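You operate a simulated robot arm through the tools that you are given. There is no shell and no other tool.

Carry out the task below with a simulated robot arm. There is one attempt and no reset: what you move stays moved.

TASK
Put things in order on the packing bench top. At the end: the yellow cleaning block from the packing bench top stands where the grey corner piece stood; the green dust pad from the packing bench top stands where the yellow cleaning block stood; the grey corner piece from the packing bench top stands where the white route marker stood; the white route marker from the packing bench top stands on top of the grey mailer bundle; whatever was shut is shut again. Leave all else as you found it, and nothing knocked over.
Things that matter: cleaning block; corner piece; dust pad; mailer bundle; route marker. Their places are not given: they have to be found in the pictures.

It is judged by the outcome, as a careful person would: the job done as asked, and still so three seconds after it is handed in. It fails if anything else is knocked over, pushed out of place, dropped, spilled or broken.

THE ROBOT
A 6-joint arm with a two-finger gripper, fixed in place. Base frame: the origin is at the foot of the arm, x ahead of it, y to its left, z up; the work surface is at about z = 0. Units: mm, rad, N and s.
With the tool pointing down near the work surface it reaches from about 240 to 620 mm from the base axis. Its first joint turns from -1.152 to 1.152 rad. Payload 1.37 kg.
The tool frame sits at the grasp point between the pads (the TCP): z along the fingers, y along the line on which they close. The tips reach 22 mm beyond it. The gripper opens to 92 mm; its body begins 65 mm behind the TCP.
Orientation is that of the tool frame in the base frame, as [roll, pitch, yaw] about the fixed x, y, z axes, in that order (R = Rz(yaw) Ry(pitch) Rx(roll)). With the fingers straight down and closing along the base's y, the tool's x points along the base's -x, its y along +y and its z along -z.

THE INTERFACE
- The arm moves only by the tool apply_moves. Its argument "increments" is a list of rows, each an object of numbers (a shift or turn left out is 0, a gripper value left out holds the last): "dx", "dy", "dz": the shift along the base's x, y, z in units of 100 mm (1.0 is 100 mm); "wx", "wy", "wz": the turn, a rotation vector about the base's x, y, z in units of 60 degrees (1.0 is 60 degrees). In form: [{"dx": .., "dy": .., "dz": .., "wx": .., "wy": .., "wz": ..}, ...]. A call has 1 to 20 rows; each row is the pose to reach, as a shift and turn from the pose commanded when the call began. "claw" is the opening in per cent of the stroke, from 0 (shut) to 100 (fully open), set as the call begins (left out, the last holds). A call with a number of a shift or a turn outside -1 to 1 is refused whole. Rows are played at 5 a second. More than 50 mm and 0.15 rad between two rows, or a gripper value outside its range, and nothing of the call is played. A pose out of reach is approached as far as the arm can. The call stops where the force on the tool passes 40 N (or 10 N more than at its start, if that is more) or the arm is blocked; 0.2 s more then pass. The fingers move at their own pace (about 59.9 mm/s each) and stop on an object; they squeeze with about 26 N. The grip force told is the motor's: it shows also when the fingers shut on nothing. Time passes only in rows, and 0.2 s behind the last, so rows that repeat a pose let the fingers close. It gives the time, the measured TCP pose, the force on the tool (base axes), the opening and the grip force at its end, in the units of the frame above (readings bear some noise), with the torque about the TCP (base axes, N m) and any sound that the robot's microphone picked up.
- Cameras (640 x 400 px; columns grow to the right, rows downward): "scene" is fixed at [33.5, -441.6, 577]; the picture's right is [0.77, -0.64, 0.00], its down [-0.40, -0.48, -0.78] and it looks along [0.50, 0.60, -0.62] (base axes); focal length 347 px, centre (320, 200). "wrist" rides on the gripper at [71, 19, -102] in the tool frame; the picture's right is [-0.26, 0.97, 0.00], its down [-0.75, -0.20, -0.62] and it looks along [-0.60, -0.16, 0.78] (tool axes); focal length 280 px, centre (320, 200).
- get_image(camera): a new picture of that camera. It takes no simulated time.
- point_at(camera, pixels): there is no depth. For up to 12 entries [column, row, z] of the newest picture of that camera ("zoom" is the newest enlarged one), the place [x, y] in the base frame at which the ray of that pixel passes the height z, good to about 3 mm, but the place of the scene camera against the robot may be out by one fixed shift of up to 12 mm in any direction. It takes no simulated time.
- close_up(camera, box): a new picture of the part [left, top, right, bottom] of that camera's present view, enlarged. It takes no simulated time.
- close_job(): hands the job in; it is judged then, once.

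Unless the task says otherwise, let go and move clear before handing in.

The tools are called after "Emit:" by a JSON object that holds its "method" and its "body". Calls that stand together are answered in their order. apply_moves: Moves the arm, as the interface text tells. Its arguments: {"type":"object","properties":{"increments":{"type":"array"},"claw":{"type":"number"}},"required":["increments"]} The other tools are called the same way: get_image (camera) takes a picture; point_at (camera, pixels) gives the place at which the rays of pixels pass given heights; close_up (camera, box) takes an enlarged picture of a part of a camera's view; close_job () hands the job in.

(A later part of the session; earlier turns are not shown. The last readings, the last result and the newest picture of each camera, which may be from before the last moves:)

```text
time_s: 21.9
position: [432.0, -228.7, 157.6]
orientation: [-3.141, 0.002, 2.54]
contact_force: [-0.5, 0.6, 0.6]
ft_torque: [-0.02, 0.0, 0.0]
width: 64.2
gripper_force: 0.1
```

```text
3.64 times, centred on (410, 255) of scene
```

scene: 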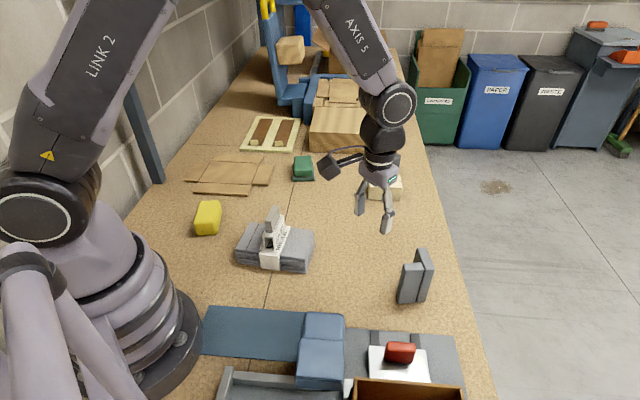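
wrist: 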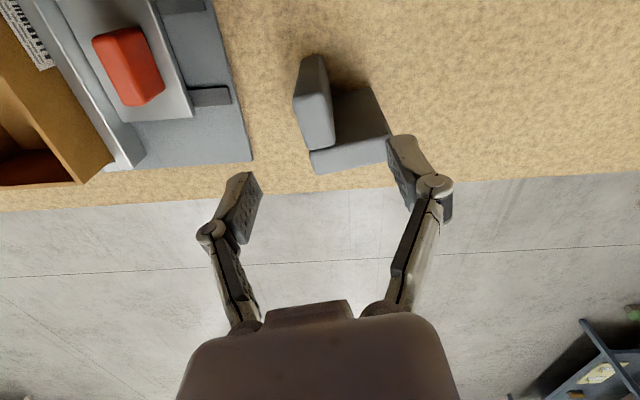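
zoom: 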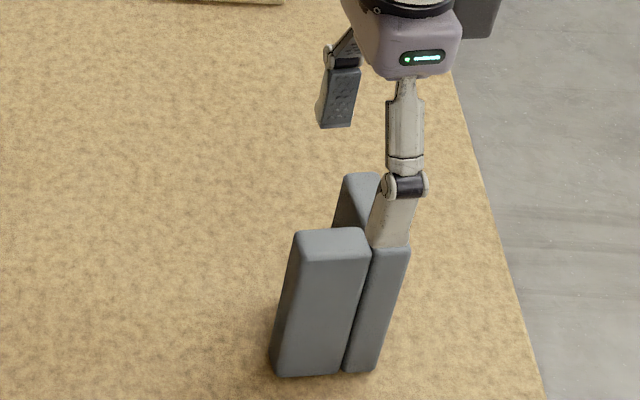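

Emit:
{"method": "point_at", "body": {"camera": "wrist", "pixels": [[293.8, 102.9, 90], [331.3, 101.6, 90], [335.1, 142, 90], [308.7, 150.5, 90], [393, 135.6, 90], [317.2, 174.8, 90], [308.9, 153, 90], [320, 124.6, 90]]}}

Emit:
{"method": "point_at", "body": {"camera": "wrist", "pixels": [[293.8, 102.9, 90], [331.3, 101.6, 90], [335.1, 142, 90], [308.7, 150.5, 90], [393, 135.6, 90], [317.2, 174.8, 90], [308.9, 153, 90], [320, 124.6, 90]]}}

Emit:
{"method": "point_at", "body": {"camera": "wrist", "pixels": [[293.8, 102.9, 90], [331.3, 101.6, 90], [335.1, 142, 90], [308.7, 150.5, 90], [393, 135.6, 90], [317.2, 174.8, 90], [308.9, 153, 90], [320, 124.6, 90]]}}

```text
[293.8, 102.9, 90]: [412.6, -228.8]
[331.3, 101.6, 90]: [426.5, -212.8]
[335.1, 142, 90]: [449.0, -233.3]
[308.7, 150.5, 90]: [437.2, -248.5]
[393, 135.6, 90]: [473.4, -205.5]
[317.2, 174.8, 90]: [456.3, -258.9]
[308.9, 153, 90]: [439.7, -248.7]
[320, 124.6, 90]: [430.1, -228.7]
```

```text
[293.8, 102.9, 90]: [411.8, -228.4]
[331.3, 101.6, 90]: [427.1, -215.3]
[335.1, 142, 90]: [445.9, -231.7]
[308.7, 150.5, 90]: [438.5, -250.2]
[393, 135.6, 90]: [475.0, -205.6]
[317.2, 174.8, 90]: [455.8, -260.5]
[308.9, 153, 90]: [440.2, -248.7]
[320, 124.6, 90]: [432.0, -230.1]
```

```text
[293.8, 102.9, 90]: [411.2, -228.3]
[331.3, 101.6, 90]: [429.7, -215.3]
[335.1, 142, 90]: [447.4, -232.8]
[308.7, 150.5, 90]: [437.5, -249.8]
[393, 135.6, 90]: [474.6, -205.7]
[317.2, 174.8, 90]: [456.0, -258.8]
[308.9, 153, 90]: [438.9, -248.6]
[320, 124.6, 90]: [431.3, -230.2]
```

Leg A is centred under the gripper to within about 2 mm, turned roughly 2° further than the tool. I'll make that small correction and go down around leg A, with the inner finger inside the L and clear of leg B.

Emit:
{"method": "apply_moves", "body": {"increments": [{"dx": -0.008, "dy": -0.007, "dz": -0.1, "wz": -0.033}, {"dx": -0.008, "dy": -0.007, "dz": -0.3, "wz": -0.033}, {"dx": -0.008, "dy": -0.007, "dz": -0.45, "wz": -0.033}, {"dx": -0.008, "dy": -0.007, "dz": -0.6, "wz": -0.033}, {"dx": -0.008, "dy": -0.007, "dz": -0.75, "wz": -0.033}, {"dx": -0.008, "dy": -0.007, "dz": -0.9, "wz": -0.033}, {"dx": -0.008, "dy": -0.007, "dz": -1.0, "wz": -0.033}, {"dx": -0.008, "dy": -0.007, "dz": -1.0, "wz": -0.033}]}}

Emit:
{"method": "get_image", "body": {"camera": "wrist"}}

Emit:
{"method": "close_up", "body": {"camera": "scene", "box": [365, 200, 455, 310]}}

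```text
time_s: 23.7
position: [430.9, -227.6, 56.7]
orientation: [-3.141, 0.001, 2.503]
contact_force: [0.7, 0.2, 0.9]
ft_torque: [0.01, -0.03, 0.02]
width: 64.5
gripper_force: 0.0
```

```text
taken
```

wrist: 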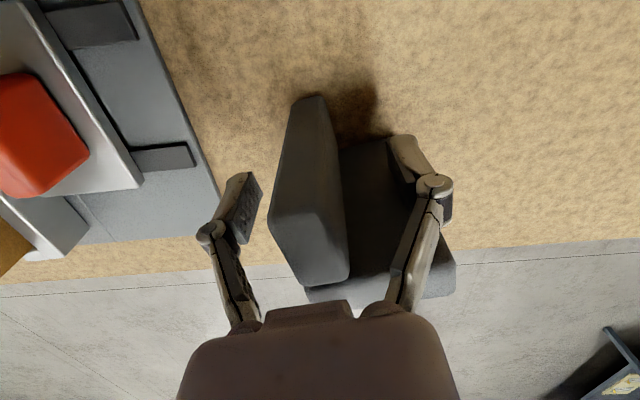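

```text
3.64 times, centred on (410, 255) of scene
```

zoom: 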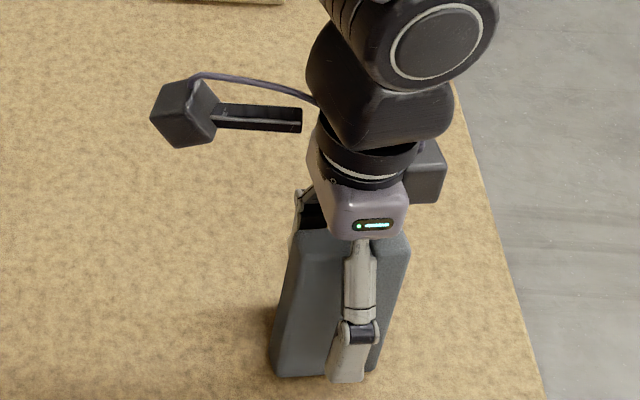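

The fingers straddle leg A (wrist: A between the fingers at (240,210) and (420,190)) with no contact. I'll close.

Emit:
{"method": "apply_moves", "body": {"increments": [{"dz": 0}, {"dz": 0}, {"dz": 0}, {"dz": 0}, {"dz": 0}, {"dz": 0}], "claw": 0}}

Emit:
{"method": "get_image", "body": {"camera": "wrist"}}

Emit:
{"method": "close_up", "body": {"camera": "scene", "box": [365, 200, 455, 310]}}

```text
time_s: 25.1
position: [431.4, -229.6, 56.3]
orientation: [-3.141, 0.001, 2.507]
contact_force: [0.4, 0.4, 0.1]
ft_torque: [0.03, -0.03, 0.03]
width: 18.5
gripper_force: 26.4
```

```text
taken
```

wrist: 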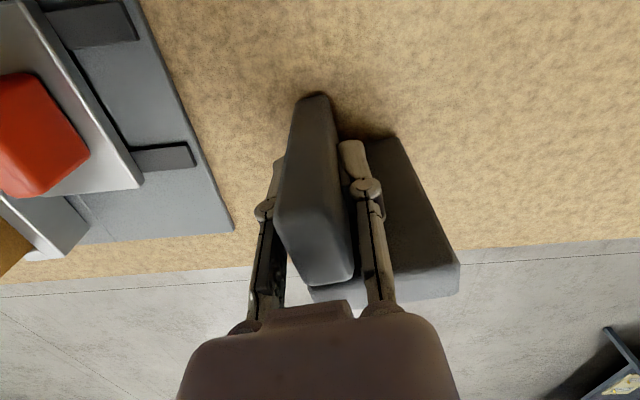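

```text
3.64 times, centred on (410, 255) of scene
```

zoom: 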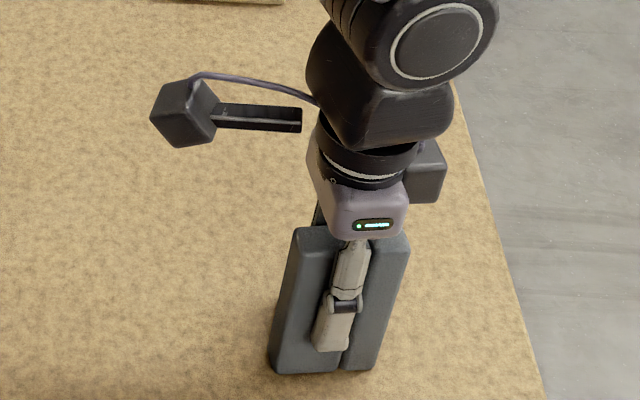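

Gripped at 18.5 mm with 26 N. I'll lift straight up slowly and check that it stays upright.

Emit:
{"method": "apply_moves", "body": {"increments": [{"dz": 0.03}, {"dz": 0.08}, {"dz": 0.18}, {"dz": 0.33}, {"dz": 0.5}, {"dz": 0.7}, {"dz": 0.9}, {"dz": 0.9}]}}

Emit:
{"method": "get_image", "body": {"camera": "wrist"}}

Emit:
{"method": "get_image", "body": {"camera": "scene"}}

```text
time_s: 26.9
position: [429.9, -228.2, 146.2]
orientation: [3.141, 0.001, 2.505]
contact_force: [1.4, -0.3, 0.1]
ft_torque: [-0.05, 0.01, -0.04]
width: 18.5
gripper_force: 26.0
```

```text
taken
```

wrist: 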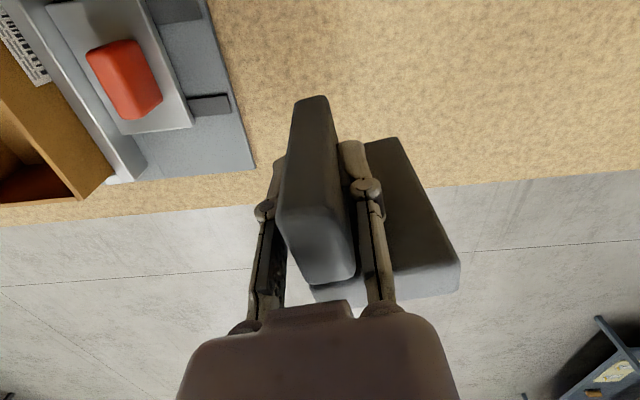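

```text
taken
```

scene: 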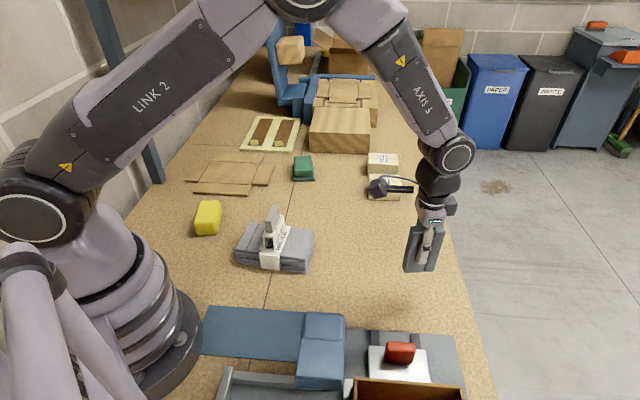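

The corner piece is held upright with no slip. I'll carry it to the marker's old place (shift about +81, +205 mm) at this height.

Emit:
{"method": "apply_moves", "body": {"increments": [{"dx": 0.08, "dy": 0.2, "dz": 0.05}, {"dx": 0.18, "dy": 0.45, "dz": 0.1}, {"dx": 0.28, "dy": 0.7, "dz": 0.1}, {"dx": 0.38, "dy": 0.95, "dz": 0.1}]}}

Emit:
{"method": "apply_moves", "body": {"increments": [{"dx": 0.1, "dy": 0.25}, {"dx": 0.2, "dy": 0.5}, {"dx": 0.3, "dy": 0.75}, {"dx": 0.4, "dy": 0.98}, {"dx": 0.43, "dy": 1.0}, {"dx": 0.43, "dy": 1.0}]}}

Emit:
{"method": "get_image", "body": {"camera": "wrist"}}

Emit:
{"method": "get_image", "body": {"camera": "scene"}}

```text
time_s: 27.9
position: [468.3, -133.3, 157.6]
orientation: [-3.14, 0.0, 2.505]
contact_force: [0.0, -0.2, 0.2]
ft_torque: [0.02, -0.01, -0.02]
width: 18.1
gripper_force: 26.1
```

```text
time_s: 29.3
position: [512.5, -32.9, 156.6]
orientation: [-3.14, 0.003, 2.505]
contact_force: [0.4, -0.7, 0.0]
ft_torque: [-0.02, 0.01, -0.01]
width: 18.5
gripper_force: 26.3
```

```text
taken
```

wrist: 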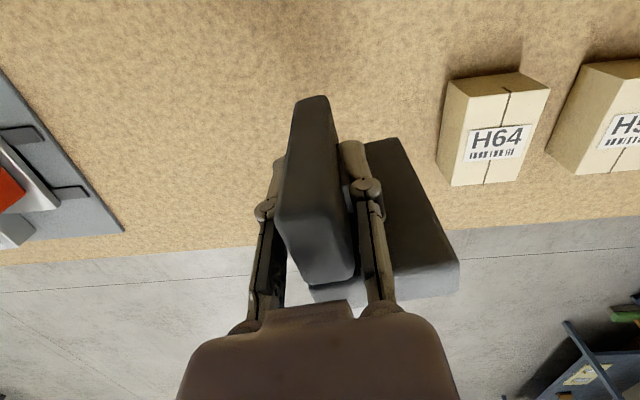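

```text
taken
```

scene: 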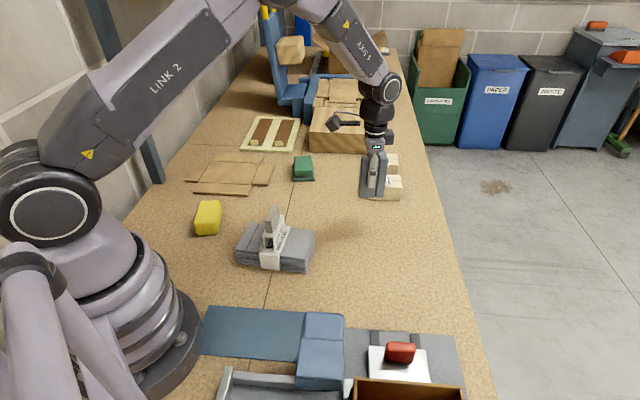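

I'll check the clearance between the piece's target spot and box H64 (wrist, box base near (447,82)) before lowering.

Emit:
{"method": "point_at", "body": {"camera": "wrist", "pixels": [[447, 82, 0], [520, 73, 0], [437, 152, 0], [447, 82, 20], [437, 155, 20], [452, 186, 50]]}}

Emit:
{"method": "close_up", "body": {"camera": "wrist", "box": [260, 60, 560, 320]}}

```text
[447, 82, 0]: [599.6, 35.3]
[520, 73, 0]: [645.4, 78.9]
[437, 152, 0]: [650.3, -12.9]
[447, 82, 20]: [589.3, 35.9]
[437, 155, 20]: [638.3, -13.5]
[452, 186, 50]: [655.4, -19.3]
```

```text
1.54 times, centred on (410, 190) of wrist
```

zoom: 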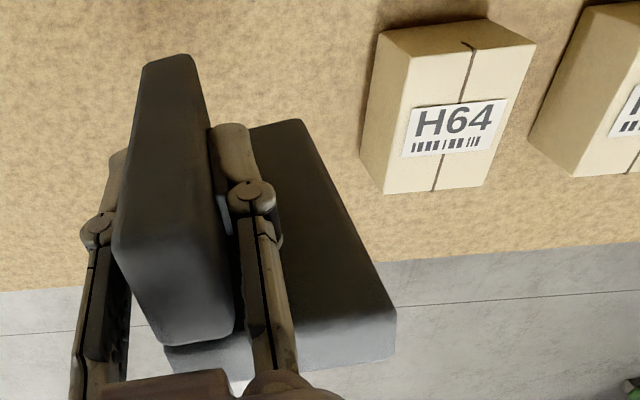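

Clearance to H64 is about 50 mm at the target. I'll centre and lower to a few millimetres above the bench.

Emit:
{"method": "apply_moves", "body": {"increments": [{"dy": 0.099}, {"dy": 0.099, "dz": -0.25}, {"dy": 0.099, "dz": -0.5}, {"dy": 0.099, "dz": -0.7}, {"dy": 0.099, "dz": -0.85}, {"dy": 0.099, "dz": -0.92}, {"dy": 0.099, "dz": -0.96}, {"dy": 0.099, "dz": -0.96}]}}

Emit:
{"method": "get_image", "body": {"camera": "scene"}}

Emit:
{"method": "close_up", "body": {"camera": "scene", "box": [325, 150, 415, 245]}}

```text
time_s: 31.1
position: [511.8, -23.8, 60.0]
orientation: [3.141, 0.002, 2.504]
contact_force: [-0.2, 0.0, -0.7]
ft_torque: [0.02, 0.0, 0.0]
width: 18.5
gripper_force: 26.0
```

```text
taken
```

scene: 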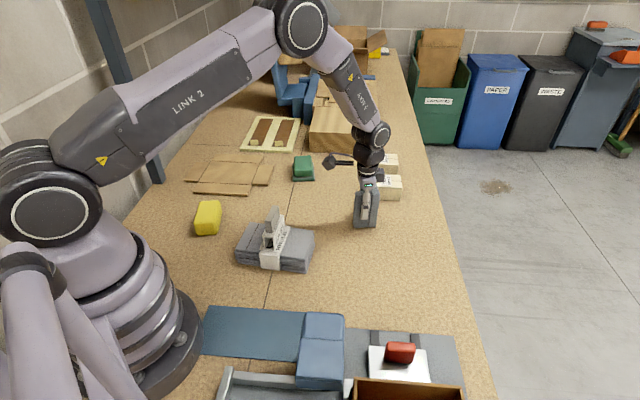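

```text
4.21 times, centred on (370, 198) of scene
```

zoom: 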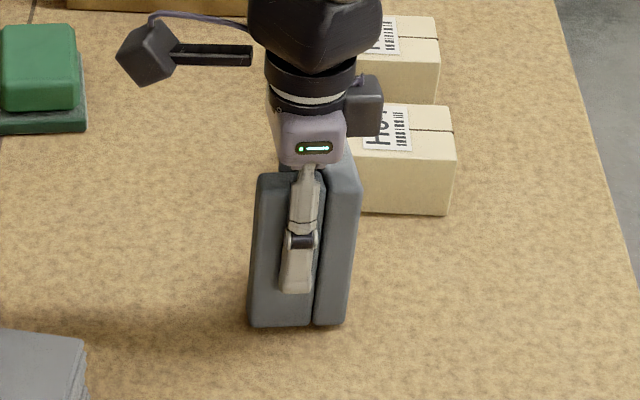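

The piece is about 3–4 mm above the bench with no contact. I'll lower gently in 1 mm rows to touch down.

Emit:
{"method": "apply_moves", "body": {"increments": [{"dz": -0.01}, {"dz": -0.02}, {"dz": -0.03}, {"dz": -0.035}, {"dz": -0.035}]}}

```text
time_s: 32.3
position: [512.6, -24.0, 56.7]
orientation: [3.141, 0.003, 2.505]
contact_force: [-0.2, -0.5, 1.5]
ft_torque: [-0.03, -0.06, 0.03]
width: 18.4
gripper_force: 25.9
```

Emit:
{"method": "apply_moves", "body": {"increments": [{"dz": -0.004}, {"dz": -0.008}, {"dz": -0.008}]}}

```text
time_s: 33.1
position: [513.7, -24.4, 56.6]
orientation: [-3.141, 0.003, 2.505]
contact_force: [-1.6, -1.3, 9.1]
ft_torque: [-0.13, -0.12, -0.04]
width: 18.5
gripper_force: 25.8
```

The force reads 9 N upward, so it's on the bench. I'll open the fingers and rise straight up.

Emit:
{"method": "apply_moves", "body": {"increments": [{"dz": 0.005}, {"dz": 0.005}, {"dz": 0.005}, {"dz": 0.005}], "claw": 55}}

Emit:
{"method": "apply_moves", "body": {"increments": [{"dz": 0.1}, {"dz": 0.25}, {"dz": 0.45}, {"dz": 0.7}, {"dz": 1.0}]}}

Emit:
{"method": "get_image", "body": {"camera": "scene"}}

Emit:
{"method": "get_image", "body": {"camera": "wrist"}}

```text
time_s: 34.1
position: [511.9, -24.3, 55.9]
orientation: [3.141, 0.001, 2.505]
contact_force: [-0.4, 0.3, 0.1]
ft_torque: [0.02, -0.02, 0.02]
width: 50.5
gripper_force: 0.1
```

```text
time_s: 35.3
position: [511.4, -22.7, 157.0]
orientation: [-3.138, 0.001, 2.505]
contact_force: [0.9, -0.5, 0.2]
ft_torque: [0.0, 0.01, -0.03]
width: 50.7
gripper_force: 0.0
```

```text
taken
```

scene: 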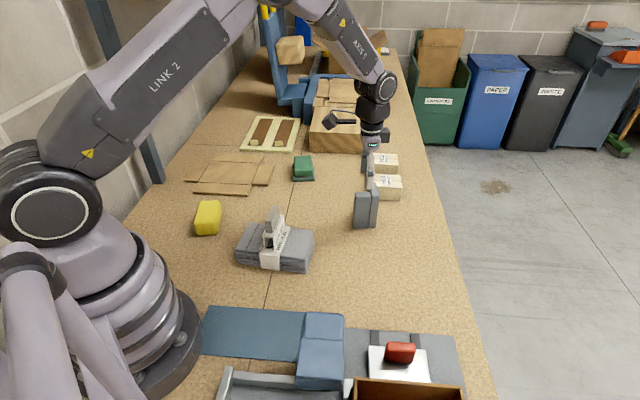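

```text
taken
```

wrist: 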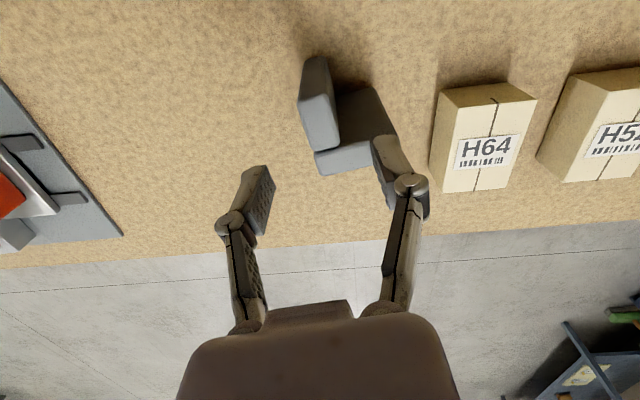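

The corner piece stands alone at the marker's old place. Next, the yellow block near (210, 190); I'll travel there at height, turning the gripper to about +50° to match its long side.

Emit:
{"method": "apply_moves", "body": {"increments": [{"dx": -0.1, "dy": 0.1, "dz": 0.2, "wz": 0.1}, {"dx": -0.3, "dy": 0.2, "dz": 0.4, "wz": 0.2}, {"dx": -0.5, "dy": 0.3, "dz": 0.43, "wz": 0.3}, {"dx": -0.75, "dy": 0.42, "dz": 0.43, "wz": 0.4}, {"dx": -0.97, "dy": 0.55, "dz": 0.43, "wz": 0.5}], "claw": 100}}

Emit:
{"method": "apply_moves", "body": {"increments": [{"dx": -0.2, "dy": 0.11, "wz": 0.1}, {"dx": -0.4, "dy": 0.22, "wz": 0.2}, {"dx": -0.6, "dy": 0.33, "wz": 0.3}, {"dx": -0.8, "dy": 0.44, "wz": 0.4}, {"dx": -0.97, "dy": 0.55, "wz": 0.5}]}}

Emit:
{"method": "apply_moves", "body": {"increments": [{"dx": -0.2, "dy": 0.11, "wz": 0.1}, {"dx": -0.4, "dy": 0.22, "wz": 0.2}, {"dx": -0.6, "dy": 0.33, "wz": 0.3}, {"dx": -0.8, "dy": 0.44, "wz": 0.4}, {"dx": -0.93, "dy": 0.55, "wz": 0.44}, {"dx": -0.93, "dy": 0.55, "wz": 0.44}]}}

Emit:
{"method": "get_image", "body": {"camera": "wrist"}}

Emit:
{"method": "get_image", "body": {"camera": "scene"}}

```text
time_s: 36.5
position: [414.7, 31.0, 199.8]
orientation: [-3.139, 0.001, 3.03]
contact_force: [-0.9, 0.1, 0.8]
ft_torque: [-0.02, -0.02, -0.01]
width: 92.0
gripper_force: 0.1
```

```text
time_s: 37.7
position: [318.0, 86.4, 199.3]
orientation: [-3.14, 0.002, -2.729]
contact_force: [0.2, -0.2, 0.4]
ft_torque: [-0.03, -0.02, 0.01]
width: 92.2
gripper_force: 0.1
```

```text
time_s: 39.1
position: [223.5, 141.5, 200.7]
orientation: [-3.14, 0.003, -2.27]
contact_force: [-0.2, -0.6, -0.1]
ft_torque: [0.03, -0.04, 0.01]
width: 91.9
gripper_force: 0.1
```

```text
taken
```

wrist: 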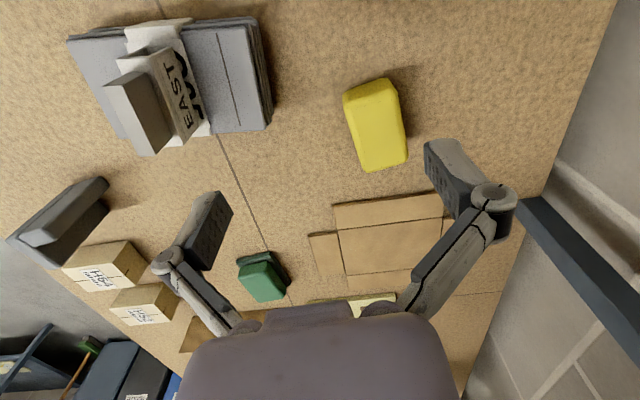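

```text
taken
```

scene: 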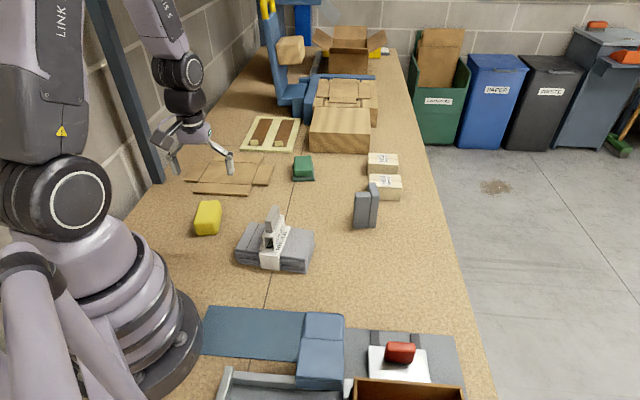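

The yellow block is clearly visible at (375,125) in the wrist view. I'll enlarge it and measure.

Emit:
{"method": "close_up", "body": {"camera": "wrist", "box": [310, 50, 450, 190]}}

Emit:
{"method": "close_up", "body": {"camera": "scene", "box": [175, 180, 245, 250]}}

```text
2.86 times, centred on (380, 120) of wrist
```

zoom: 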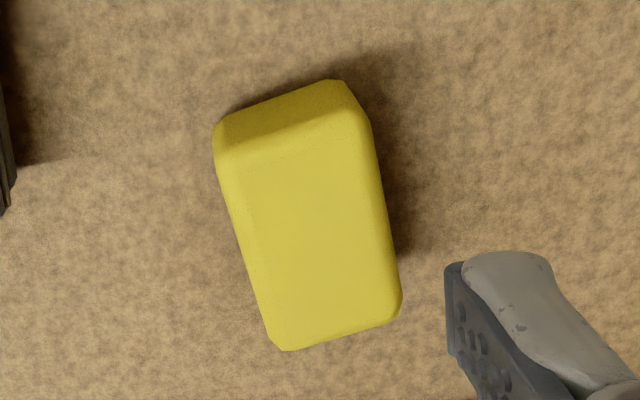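

```text
5.71 times, centred on (210, 215) of scene
```

zoom: 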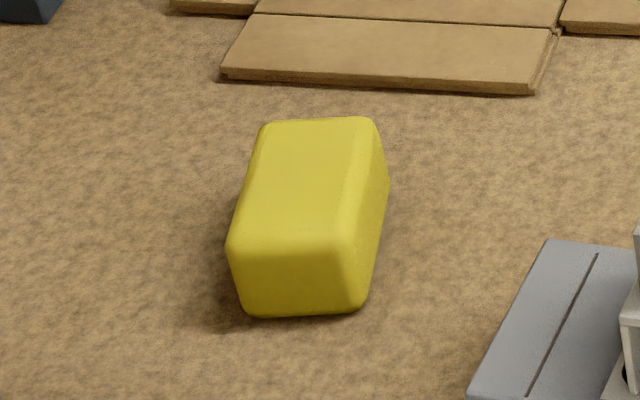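

Emit:
{"method": "point_at", "body": {"camera": "wrist", "pixels": [[345.7, 90.3, 0], [387, 78, 0], [344.3, 102.5, 35], [396.8, 92.7, 35], [367, 172.5, 35], [408.7, 158.5, 35], [344.3, 102.5, 35], [396.8, 92.7, 35], [367, 172.5, 35], [408.7, 158.5, 35]]}}

Emit:
{"method": "point_at", "body": {"camera": "zoom", "pixels": [[245, 312, 0], [362, 310, 0], [228, 248, 35], [350, 248, 35], [262, 122, 35], [378, 118, 35], [388, 185, 0], [245, 312, 0], [362, 310, 0]]}}

```text
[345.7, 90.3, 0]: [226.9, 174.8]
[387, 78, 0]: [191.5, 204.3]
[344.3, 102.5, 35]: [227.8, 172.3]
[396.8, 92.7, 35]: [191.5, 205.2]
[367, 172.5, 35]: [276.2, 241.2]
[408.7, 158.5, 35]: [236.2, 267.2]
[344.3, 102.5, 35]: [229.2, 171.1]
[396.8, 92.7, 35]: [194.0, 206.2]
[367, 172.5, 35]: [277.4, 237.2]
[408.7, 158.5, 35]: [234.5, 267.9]
```

```text
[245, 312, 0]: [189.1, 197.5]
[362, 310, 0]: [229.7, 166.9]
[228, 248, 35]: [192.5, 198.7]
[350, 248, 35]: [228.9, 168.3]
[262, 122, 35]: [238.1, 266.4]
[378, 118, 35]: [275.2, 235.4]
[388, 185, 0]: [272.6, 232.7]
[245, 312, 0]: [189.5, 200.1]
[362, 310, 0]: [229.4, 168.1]
```

Yellow block: centre about (233, 220.5), about 80×49×35 mm, long axis about 54.5°. I'll hover above it with the closing line across its short side and check.

Emit:
{"method": "apply_moves", "body": {"increments": [{"dx": 0.03, "dy": 0.25, "wz": 0.03}, {"dx": 0.06, "dy": 0.5, "wz": 0.06}, {"dx": 0.086, "dy": 0.803, "wz": 0.077}, {"dx": 0.086, "dy": 0.803, "dz": -0.3, "wz": 0.077}, {"dx": 0.086, "dy": 0.803, "dz": -0.6, "wz": 0.077}, {"dx": 0.086, "dy": 0.803, "dz": -0.9, "wz": 0.077}, {"dx": 0.086, "dy": 0.803, "dz": -0.9, "wz": 0.077}]}}

Emit:
{"method": "get_image", "body": {"camera": "wrist"}}

Emit:
{"method": "close_up", "body": {"camera": "wrist", "box": [220, 20, 430, 180]}}

```text
time_s: 40.7
position: [235.0, 222.5, 108.9]
orientation: [-3.14, 0.001, -2.19]
contact_force: [-0.7, 0.4, 0.5]
ft_torque: [0.02, -0.03, -0.03]
width: 92.4
gripper_force: 0.1
```

```text
taken
```

wrist: 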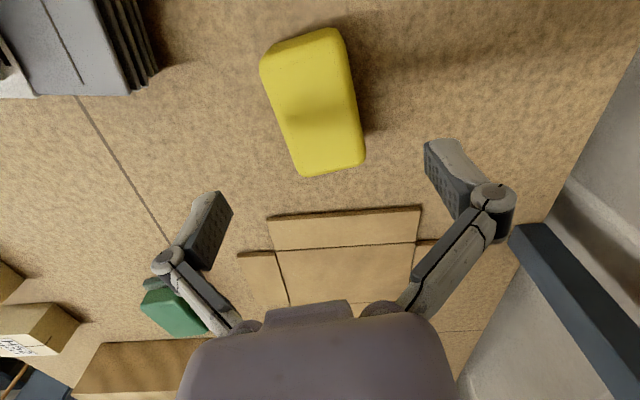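

```text
2.50 times, centred on (325, 100) of wrist
```

zoom: 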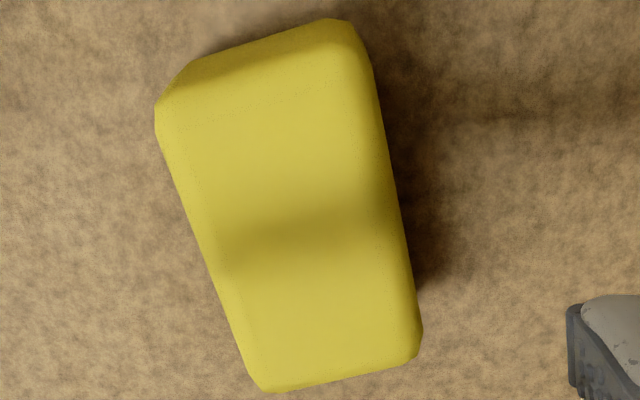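

The block's top centre (zoom (306,252)) coincides with the spot under the gripper and the angle matches within 1°. I'll descend around it.

Emit:
{"method": "apply_moves", "body": {"increments": [{"dz": -0.2}, {"dz": -0.4}, {"dz": -0.55}, {"dz": -0.68}, {"dz": -0.76}, {"dz": -0.82}, {"dz": -0.82}]}}

Emit:
{"method": "apply_moves", "body": {"increments": [{"dz": 0}, {"dz": 0}, {"dz": 0}, {"dz": 0}, {"dz": 0}, {"dz": 0}], "claw": 0}}

Emit:
{"method": "get_image", "body": {"camera": "wrist"}}

Emit:
{"method": "get_image", "body": {"camera": "scene"}}

```text
time_s: 42.3
position: [234.4, 221.3, 28.1]
orientation: [-3.138, 0.002, -2.19]
contact_force: [0.3, 0.7, -1.0]
ft_torque: [-0.01, -0.01, -0.02]
width: 91.9
gripper_force: 0.0
```

```text
time_s: 43.7
position: [233.6, 222.4, 28.0]
orientation: [-3.139, 0.001, -2.189]
contact_force: [1.9, -1.7, 8.8]
ft_torque: [-0.04, -0.02, 0.0]
width: 51.4
gripper_force: 26.1
```

```text
taken
```

wrist: 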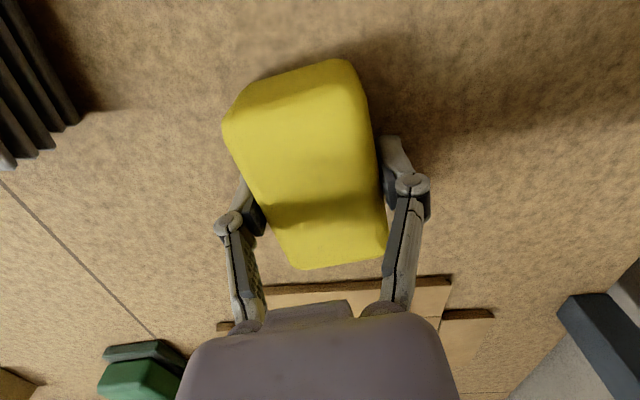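

```text
taken
```

scene: 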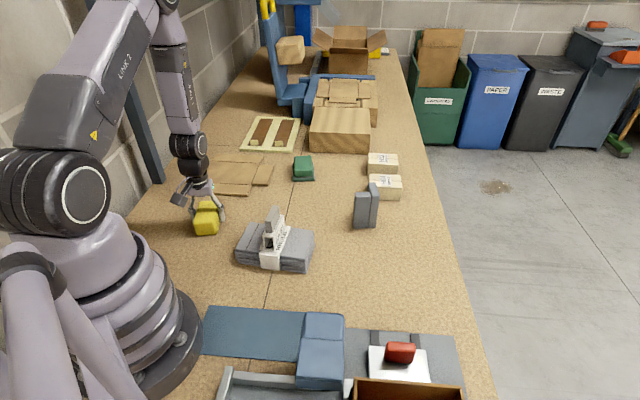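

The yellow block is gripped at 51.4 mm with 26 N. I'll lift it and check.

Emit:
{"method": "apply_moves", "body": {"increments": [{"dz": 0.03}, {"dz": 0.08}, {"dz": 0.2}, {"dz": 0.4}, {"dz": 0.6}, {"dz": 0.8}, {"dz": 1.0}, {"dz": 1.0}]}}

Emit:
{"method": "get_image", "body": {"camera": "wrist"}}

Emit:
{"method": "get_image", "body": {"camera": "scene"}}

```text
time_s: 45.5
position: [234.2, 221.9, 129.1]
orientation: [-3.141, 0.001, -2.189]
contact_force: [0.6, -0.6, -1.1]
ft_torque: [0.03, 0.02, 0.02]
width: 51.3
gripper_force: 26.5
```

```text
taken
```

wrist: 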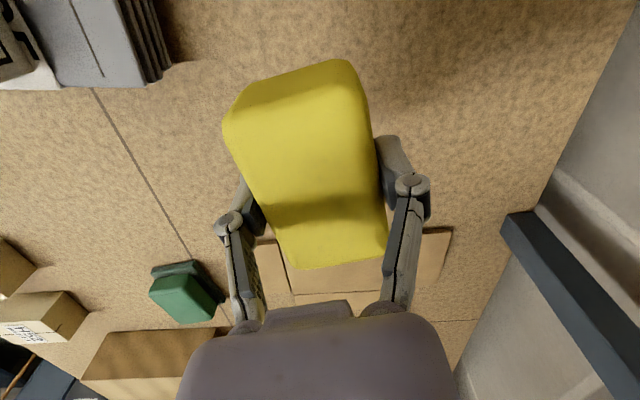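

```text
taken
```

scene: 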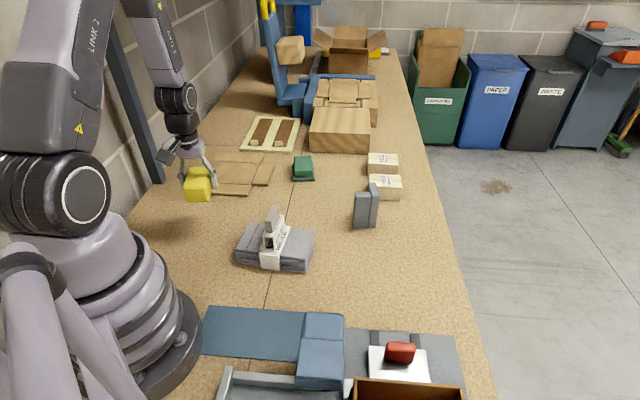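

The block is held level and clear. I'll carry it at about z=200, routed wide of the marker on the bundle, toward the corner piece's old place (452, -226).

Emit:
{"method": "apply_moves", "body": {"increments": [{"dz": 0.3}, {"dx": 0.2, "dy": -0.1, "dz": 0.6}, {"dx": 0.5, "dy": -0.3, "dz": 0.7}, {"dx": 0.8, "dy": -0.55, "dz": 0.7}, {"dx": 1.0, "dy": -0.9, "dz": 0.7}]}}

Emit:
{"method": "apply_moves", "body": {"increments": [{"dx": 0.22, "dy": -0.22}, {"dx": 0.44, "dy": -0.45}, {"dx": 0.66, "dy": -0.68}, {"dx": 0.87, "dy": -0.9}]}}

Emit:
{"method": "apply_moves", "body": {"increments": [{"dx": 0.05, "dy": -0.25}, {"dx": 0.1, "dy": -0.5}, {"dx": 0.15, "dy": -0.75}, {"dx": 0.2, "dy": -1.0}]}}

Emit:
{"method": "apply_moves", "body": {"increments": [{"dx": 0.03, "dy": -0.25}, {"dx": 0.06, "dy": -0.5}, {"dx": 0.08, "dy": -0.75}, {"dx": 0.1, "dy": -1.0}, {"dx": 0.1, "dy": -1.0}]}}

Emit:
{"method": "get_image", "body": {"camera": "wrist"}}

Emit:
{"method": "get_image", "body": {"camera": "scene"}}

```text
time_s: 46.7
position: [333.6, 130.1, 198.8]
orientation: [-3.141, 0.002, -2.189]
contact_force: [0.4, 0.5, -1.1]
ft_torque: [0.0, -0.03, -0.03]
width: 51.3
gripper_force: 26.2
```

```text
time_s: 47.7
position: [422.1, 40.1, 198.6]
orientation: [3.141, 0.002, -2.19]
contact_force: [-0.9, 0.0, -0.4]
ft_torque: [0.01, 0.01, 0.02]
width: 51.4
gripper_force: 25.7
```

```text
time_s: 48.7
position: [440.1, -59.5, 197.1]
orientation: [-3.141, 0.0, -2.192]
contact_force: [-0.6, 0.4, -1.4]
ft_torque: [0.01, 0.01, 0.01]
width: 51.1
gripper_force: 26.0
```

```text
time_s: 49.9
position: [450.5, -159.3, 197.5]
orientation: [-3.142, 0.003, -2.189]
contact_force: [0.5, 0.0, -1.6]
ft_torque: [0.0, 0.0, 0.01]
width: 51.4
gripper_force: 25.8
```

```text
taken
```

wrist: 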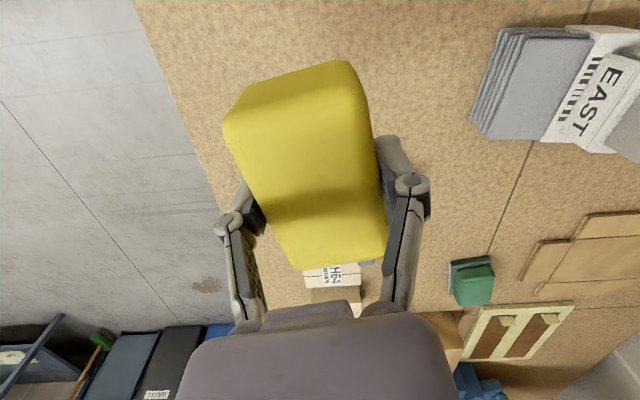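

```text
taken
```

scene: 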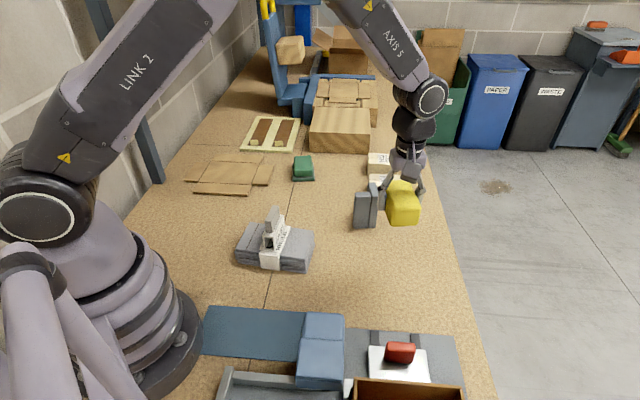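

Still held level. I'll move over the target (452, -226) and start lowering.

Emit:
{"method": "apply_moves", "body": {"increments": [{"dx": 0.005, "dy": -0.22}, {"dx": 0.01, "dy": -0.45}, {"dx": 0.017, "dy": -0.665}, {"dx": 0.017, "dy": -0.665, "dz": -0.3}, {"dx": 0.017, "dy": -0.665, "dz": -0.6}, {"dx": 0.017, "dy": -0.665, "dz": -0.85}, {"dx": 0.017, "dy": -0.665, "dz": -1.0}, {"dx": 0.017, "dy": -0.665, "dz": -1.0}]}}

Emit:
{"method": "get_image", "body": {"camera": "wrist"}}

Emit:
{"method": "get_image", "body": {"camera": "scene"}}

```text
time_s: 51.7
position: [451.6, -226.0, 97.6]
orientation: [-3.139, 0.003, -2.19]
contact_force: [-0.4, -0.3, -0.1]
ft_torque: [0.0, 0.0, -0.02]
width: 51.1
gripper_force: 26.2
```

```text
taken
```

wrist: 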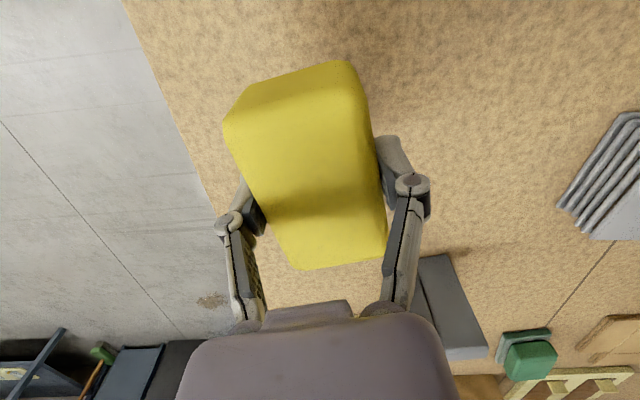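

```text
taken
```

scene: 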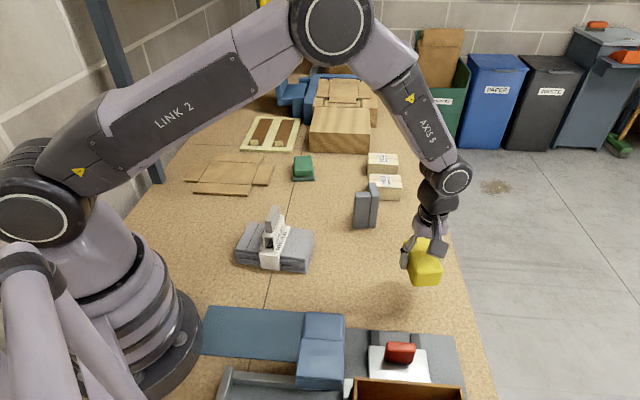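

The target spot is clear. I'll lower to about 3 mm above the bench, then touch down gently.

Emit:
{"method": "apply_moves", "body": {"increments": [{"dz": -0.2}, {"dz": -0.4}, {"dz": -0.53}, {"dz": -0.61}, {"dz": -0.66}, {"dz": -0.675}, {"dz": -0.675}]}}

Emit:
{"method": "apply_moves", "body": {"increments": [{"dz": -0.01}, {"dz": -0.018}, {"dz": -0.024}, {"dz": -0.024}]}}

```text
time_s: 53.3
position: [451.8, -225.1, 30.9]
orientation: [-3.141, 0.002, -2.191]
contact_force: [-0.1, 0.4, -0.6]
ft_torque: [-0.05, 0.02, 0.0]
width: 51.1
gripper_force: 25.6
```

```text
time_s: 54.3
position: [451.7, -223.9, 28.3]
orientation: [-3.139, 0.001, -2.191]
contact_force: [-0.6, 0.5, -0.6]
ft_torque: [0.02, 0.01, 0.04]
width: 51.4
gripper_force: 26.8
```

No contact yet at z=28.3; I'll go down a little more in half-millimetre rows.

Emit:
{"method": "apply_moves", "body": {"increments": [{"dz": -0.005}, {"dz": -0.01}, {"dz": -0.01}]}}

```text
time_s: 55.1
position: [453.5, -225.9, 26.9]
orientation: [-3.139, 0.002, -2.191]
contact_force: [-6.0, 4.4, 18.1]
ft_torque: [0.13, 0.19, 0.04]
width: 51.0
gripper_force: 25.4
```

Contact is established (18 N). I'll open and rise straight up.

Emit:
{"method": "apply_moves", "body": {"increments": [{"dz": 0.005}, {"dz": 0.008}, {"dz": 0.008}, {"dz": 0.008}], "claw": 90}}

Emit:
{"method": "apply_moves", "body": {"increments": [{"dz": 0.1}, {"dz": 0.25}, {"dz": 0.5}, {"dz": 0.75}, {"dz": 1.0}]}}

Emit:
{"method": "get_image", "body": {"camera": "scene"}}

Emit:
{"method": "get_image", "body": {"camera": "wrist"}}

```text
time_s: 56.1
position: [452.7, -225.0, 28.6]
orientation: [3.141, 0.002, -2.189]
contact_force: [-0.8, 0.2, 0.4]
ft_torque: [0.04, -0.03, 0.03]
width: 82.7
gripper_force: 0.1
```

```text
time_s: 57.3
position: [453.2, -224.7, 129.6]
orientation: [3.141, 0.001, -2.19]
contact_force: [0.6, 1.1, -0.2]
ft_torque: [-0.03, -0.01, 0.0]
width: 82.7
gripper_force: 0.0
```

```text
taken
```

scene: 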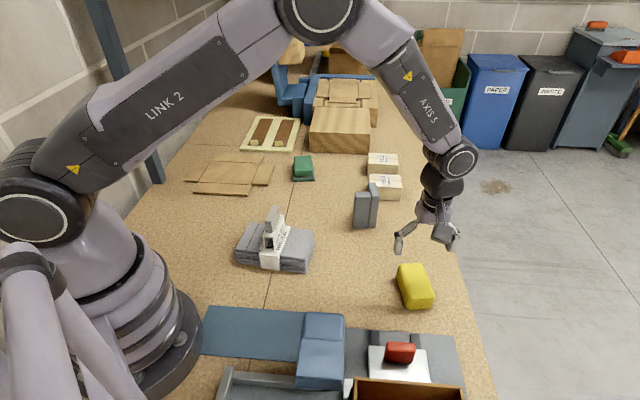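

```text
taken
```

wrist: 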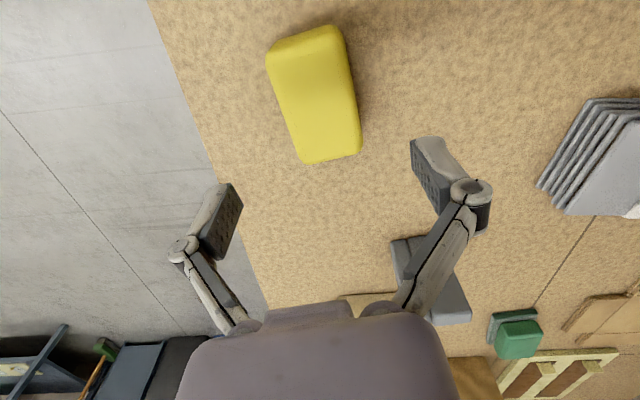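

The yellow block stands at the corner piece's old place, with everything else undisturbed. Next is the green pad near (525, 225); I'll travel at height to view it.

Emit:
{"method": "apply_moves", "body": {"increments": [{"dz": 0.3}, {"dx": -0.03, "dy": 0.25, "dz": 0.6}, {"dx": -0.05, "dy": 0.5, "dz": 0.8}, {"dx": -0.08, "dy": 0.75, "dz": 0.8}, {"dx": -0.1, "dy": 1.0, "dz": 0.8}]}}

Emit:
{"method": "apply_moves", "body": {"increments": [{"dx": -0.02, "dy": 0.3}, {"dx": -0.04, "dy": 0.6}, {"dx": -0.06, "dy": 0.9}, {"dx": -0.06, "dy": 1.0}]}}

Emit:
{"method": "apply_moves", "body": {"increments": [{"dx": -0.02, "dy": 0.3}, {"dx": -0.04, "dy": 0.6}, {"dx": -0.06, "dy": 0.9}, {"dx": -0.06, "dy": 1.0}]}}

Emit:
{"method": "apply_moves", "body": {"increments": [{"dy": 0.2}, {"dy": 0.4}, {"dy": 0.5}, {"dy": 0.5}], "claw": 100}}

Emit:
{"method": "get_image", "body": {"camera": "wrist"}}

Emit:
{"method": "get_image", "body": {"camera": "scene"}}

```text
time_s: 58.5
position: [441.2, -124.6, 208.9]
orientation: [3.141, 0.001, -2.19]
contact_force: [-0.5, -0.2, -0.4]
ft_torque: [0.01, -0.01, 0.03]
width: 82.9
gripper_force: 0.1
```

```text
time_s: 59.5
position: [435.6, -24.0, 208.7]
orientation: [3.142, 0.002, -2.19]
contact_force: [-0.5, 0.1, -0.4]
ft_torque: [0.04, -0.01, -0.02]
width: 82.8
gripper_force: 0.0
```

```text
time_s: 60.5
position: [431.0, 75.5, 208.5]
orientation: [-3.141, 0.001, -2.191]
contact_force: [-0.2, -0.3, 0.0]
ft_torque: [0.01, -0.02, 0.0]
width: 82.5
gripper_force: 0.0
```

```text
time_s: 61.5
position: [430.9, 125.0, 207.9]
orientation: [3.141, 0.001, -2.191]
contact_force: [-0.1, 0.4, 0.7]
ft_torque: [0.02, -0.02, -0.03]
width: 92.1
gripper_force: 0.2
```

```text
taken
```

wrist: 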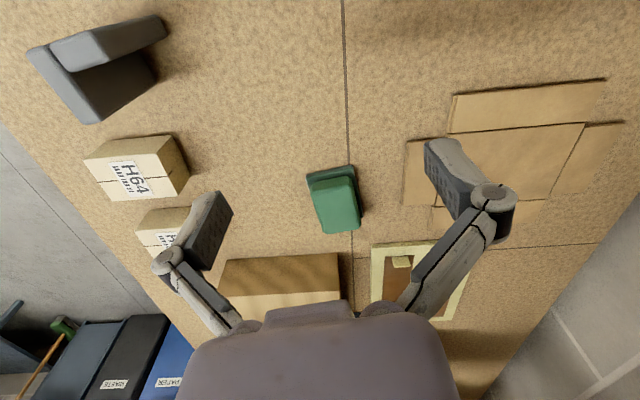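

```text
taken
```

scene: 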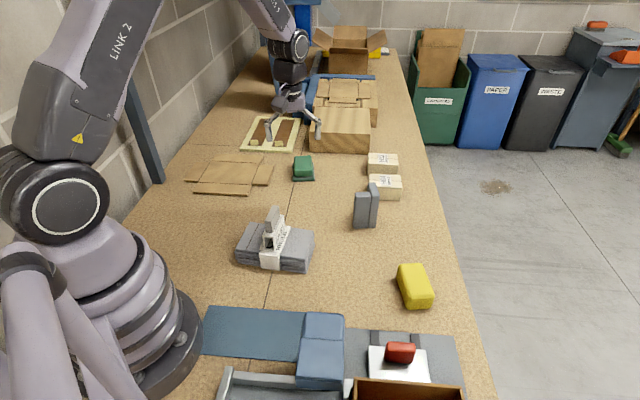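

The green pad is at (335,200) in the wrist view: a darker base with a green block on top. I'll enlarge it in both cameras.

Emit:
{"method": "close_up", "body": {"camera": "wrist", "box": [280, 150, 390, 250]}}

Emit:
{"method": "close_up", "body": {"camera": "scene", "box": [275, 145, 335, 190]}}

```text
4.00 times, centred on (335, 200) of wrist
```

zoom: 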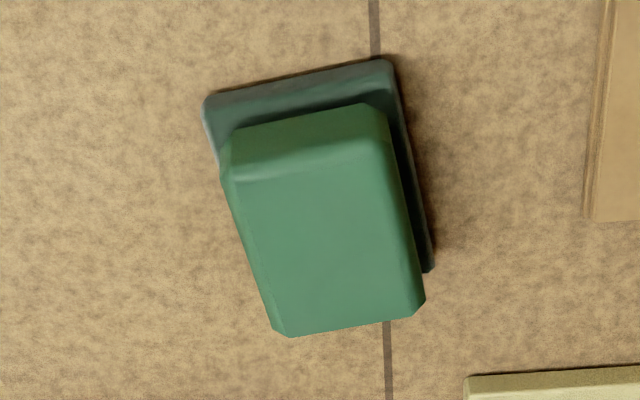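

```text
8.89 times, centred on (305, 168) of scene
```

zoom: 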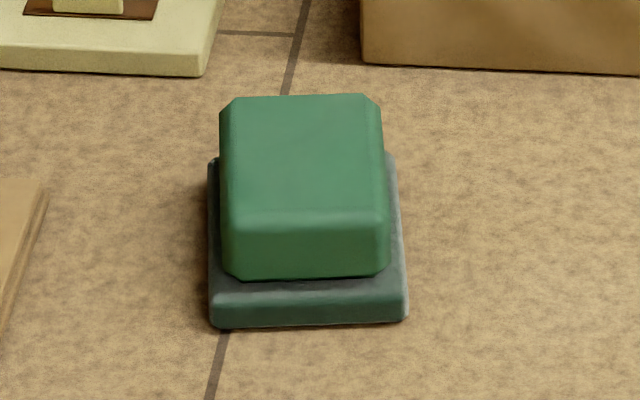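

Emit:
{"method": "point_at", "body": {"camera": "wrist", "pixels": [[306.3, 174.5, 5], [353, 165.5, 5], [363.8, 217.5, 5], [311.3, 193.8, 38], [352, 185.5, 38], [361.3, 225, 38], [326.3, 234.3, 38], [313.8, 182.5, 10], [348.8, 175.8, 10]]}}

Emit:
{"method": "point_at", "body": {"camera": "wrist", "pixels": [[306.3, 174.5, 5], [353, 165.5, 5], [363.8, 217.5, 5], [311.3, 193.8, 38], [352, 185.5, 38], [361.3, 225, 38], [326.3, 234.3, 38], [313.8, 182.5, 10], [348.8, 175.8, 10]]}}

Emit:
{"method": "point_at", "body": {"camera": "zoom", "pixels": [[213, 325, 0], [408, 318, 0], [222, 215, 38], [388, 212, 38], [232, 98, 38], [372, 95, 38], [395, 158, 10], [230, 275, 10], [388, 272, 10]]}}

```text
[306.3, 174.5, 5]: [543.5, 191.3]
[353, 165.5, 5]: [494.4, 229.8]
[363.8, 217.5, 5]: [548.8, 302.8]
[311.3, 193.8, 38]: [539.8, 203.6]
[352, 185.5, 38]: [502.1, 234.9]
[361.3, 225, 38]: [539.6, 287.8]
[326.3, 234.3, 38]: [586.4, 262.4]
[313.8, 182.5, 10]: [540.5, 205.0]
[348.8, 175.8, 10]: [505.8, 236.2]
```

```text
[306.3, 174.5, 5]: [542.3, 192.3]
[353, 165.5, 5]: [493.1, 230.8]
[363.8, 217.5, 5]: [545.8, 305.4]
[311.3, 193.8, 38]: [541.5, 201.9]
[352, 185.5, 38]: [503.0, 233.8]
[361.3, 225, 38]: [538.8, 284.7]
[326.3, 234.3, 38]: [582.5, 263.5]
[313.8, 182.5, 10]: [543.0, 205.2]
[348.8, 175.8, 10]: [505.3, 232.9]
```

```text
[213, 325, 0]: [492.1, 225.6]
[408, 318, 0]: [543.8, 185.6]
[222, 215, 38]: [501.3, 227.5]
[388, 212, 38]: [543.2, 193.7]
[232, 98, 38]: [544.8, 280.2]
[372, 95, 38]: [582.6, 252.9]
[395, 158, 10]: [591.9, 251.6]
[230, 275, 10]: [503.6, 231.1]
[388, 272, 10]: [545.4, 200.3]
```

The pad's block is about 50 mm wide and 68 mm long, centred near (542, 247), on a base about 62×91 mm, with axis about 54.5° and block top near z=38. I'll check the distance to the large box, tray and flat cardboard before approaching.

Emit:
{"method": "point_at", "body": {"camera": "wrist", "pixels": [[222, 262, 0], [338, 253, 0], [222, 290, 80], [340, 290, 80], [372, 245, 0], [405, 205, 0], [406, 142, 0], [232, 263, 40]]}}

Emit:
{"method": "point_at", "body": {"camera": "scene", "pixels": [[310, 150, 0], [368, 153, 0], [310, 124, 80], [368, 128, 80], [297, 153, 0], [273, 180, 0], [254, 185, 0], [246, 195, 0]]}}

Emit:
{"method": "apply_moves", "body": {"increments": [{"dx": 0.2, "dy": 0.22}, {"dx": 0.4, "dy": 0.44}, {"dx": 0.6, "dy": 0.66, "dz": -0.1}, {"dx": 0.8, "dy": 0.88, "dz": -0.3}, {"dx": 0.9, "dy": 1.0, "dz": -0.5}, {"dx": 0.9, "dy": 1.0, "dz": -0.6}, {"dx": 0.9, "dy": 1.0, "dz": -0.6}]}}

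Emit:
{"method": "get_image", "body": {"camera": "wrist"}}

Emit:
{"method": "get_image", "body": {"camera": "scene"}}

```text
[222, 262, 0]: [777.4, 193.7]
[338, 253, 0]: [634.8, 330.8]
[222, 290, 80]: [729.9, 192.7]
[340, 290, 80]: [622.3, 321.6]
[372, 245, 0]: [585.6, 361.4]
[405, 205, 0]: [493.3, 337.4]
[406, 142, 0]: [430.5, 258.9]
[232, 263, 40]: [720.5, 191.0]
```

```text
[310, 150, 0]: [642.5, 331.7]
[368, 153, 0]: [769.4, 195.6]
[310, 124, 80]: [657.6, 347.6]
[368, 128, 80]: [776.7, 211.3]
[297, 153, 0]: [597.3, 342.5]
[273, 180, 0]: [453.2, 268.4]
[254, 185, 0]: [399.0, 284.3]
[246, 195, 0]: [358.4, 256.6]
```

```text
time_s: 63.1
position: [520.9, 225.0, 147.4]
orientation: [-3.14, 0.002, -2.191]
contact_force: [-0.1, 0.2, 0.1]
ft_torque: [0.0, -0.02, -0.03]
width: 92.0
gripper_force: 0.1
```

```text
taken
```

wrist: 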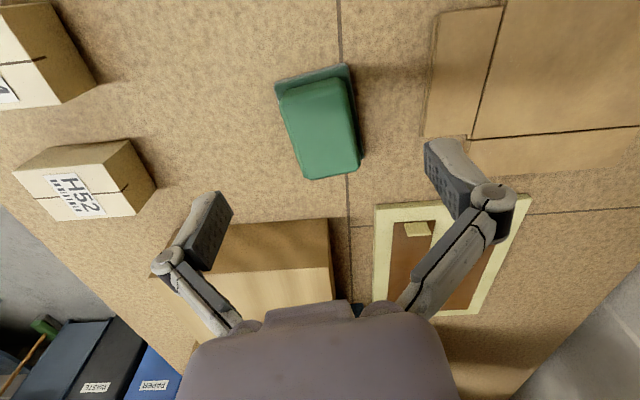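

```text
taken
```

scene: 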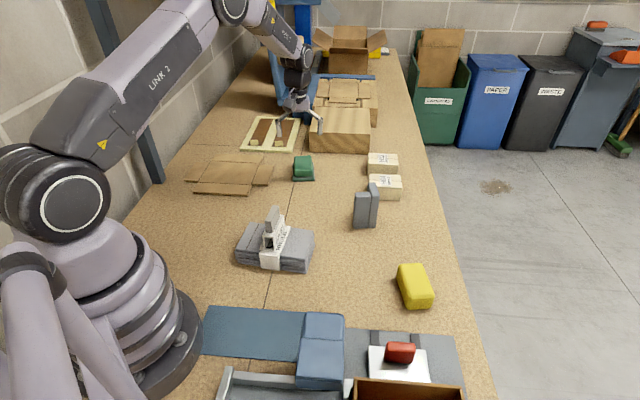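

All neighbours are far enough (box about 120 mm, flat cardboard about 30 mm from the nearest finger). I'll enlarge the pad for a final alignment reading.

Emit:
{"method": "close_up", "body": {"camera": "wrist", "box": [250, 50, 390, 190]}}

```text
2.86 times, centred on (320, 120) of wrist
```

zoom: 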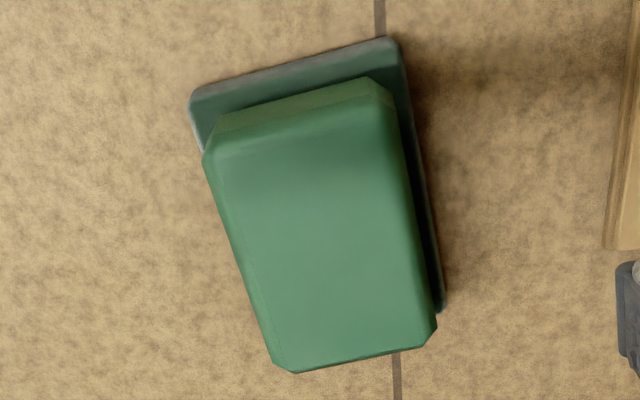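

Emit:
{"method": "point_at", "body": {"camera": "zoom", "pixels": [[208, 160, 38], [388, 110, 38], [435, 325, 38], [280, 370, 38], [190, 105, 5], [398, 42, 5], [445, 310, 5], [208, 160, 38], [388, 110, 38], [435, 325, 38], [280, 370, 38]]}}

Emit:
{"method": "point_at", "body": {"camera": "zoom", "pixels": [[208, 160, 38], [388, 110, 38], [435, 325, 38], [280, 370, 38], [190, 105, 5], [398, 42, 5], [445, 310, 5], [225, 120, 12], [370, 80, 12], [190, 105, 12], [398, 42, 12]]}}

```text
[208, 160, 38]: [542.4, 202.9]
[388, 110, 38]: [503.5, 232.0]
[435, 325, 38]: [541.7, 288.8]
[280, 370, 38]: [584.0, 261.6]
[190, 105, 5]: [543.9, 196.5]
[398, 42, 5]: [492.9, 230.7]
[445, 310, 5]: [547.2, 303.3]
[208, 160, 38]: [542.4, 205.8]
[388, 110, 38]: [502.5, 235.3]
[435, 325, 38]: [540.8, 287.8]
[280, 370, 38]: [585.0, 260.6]
```

```text
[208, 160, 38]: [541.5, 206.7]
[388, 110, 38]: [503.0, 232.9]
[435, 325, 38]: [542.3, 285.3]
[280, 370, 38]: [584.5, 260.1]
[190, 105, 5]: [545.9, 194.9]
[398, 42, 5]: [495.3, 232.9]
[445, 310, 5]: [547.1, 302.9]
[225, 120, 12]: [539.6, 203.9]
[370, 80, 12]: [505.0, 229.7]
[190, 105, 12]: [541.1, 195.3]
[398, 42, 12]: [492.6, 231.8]
```

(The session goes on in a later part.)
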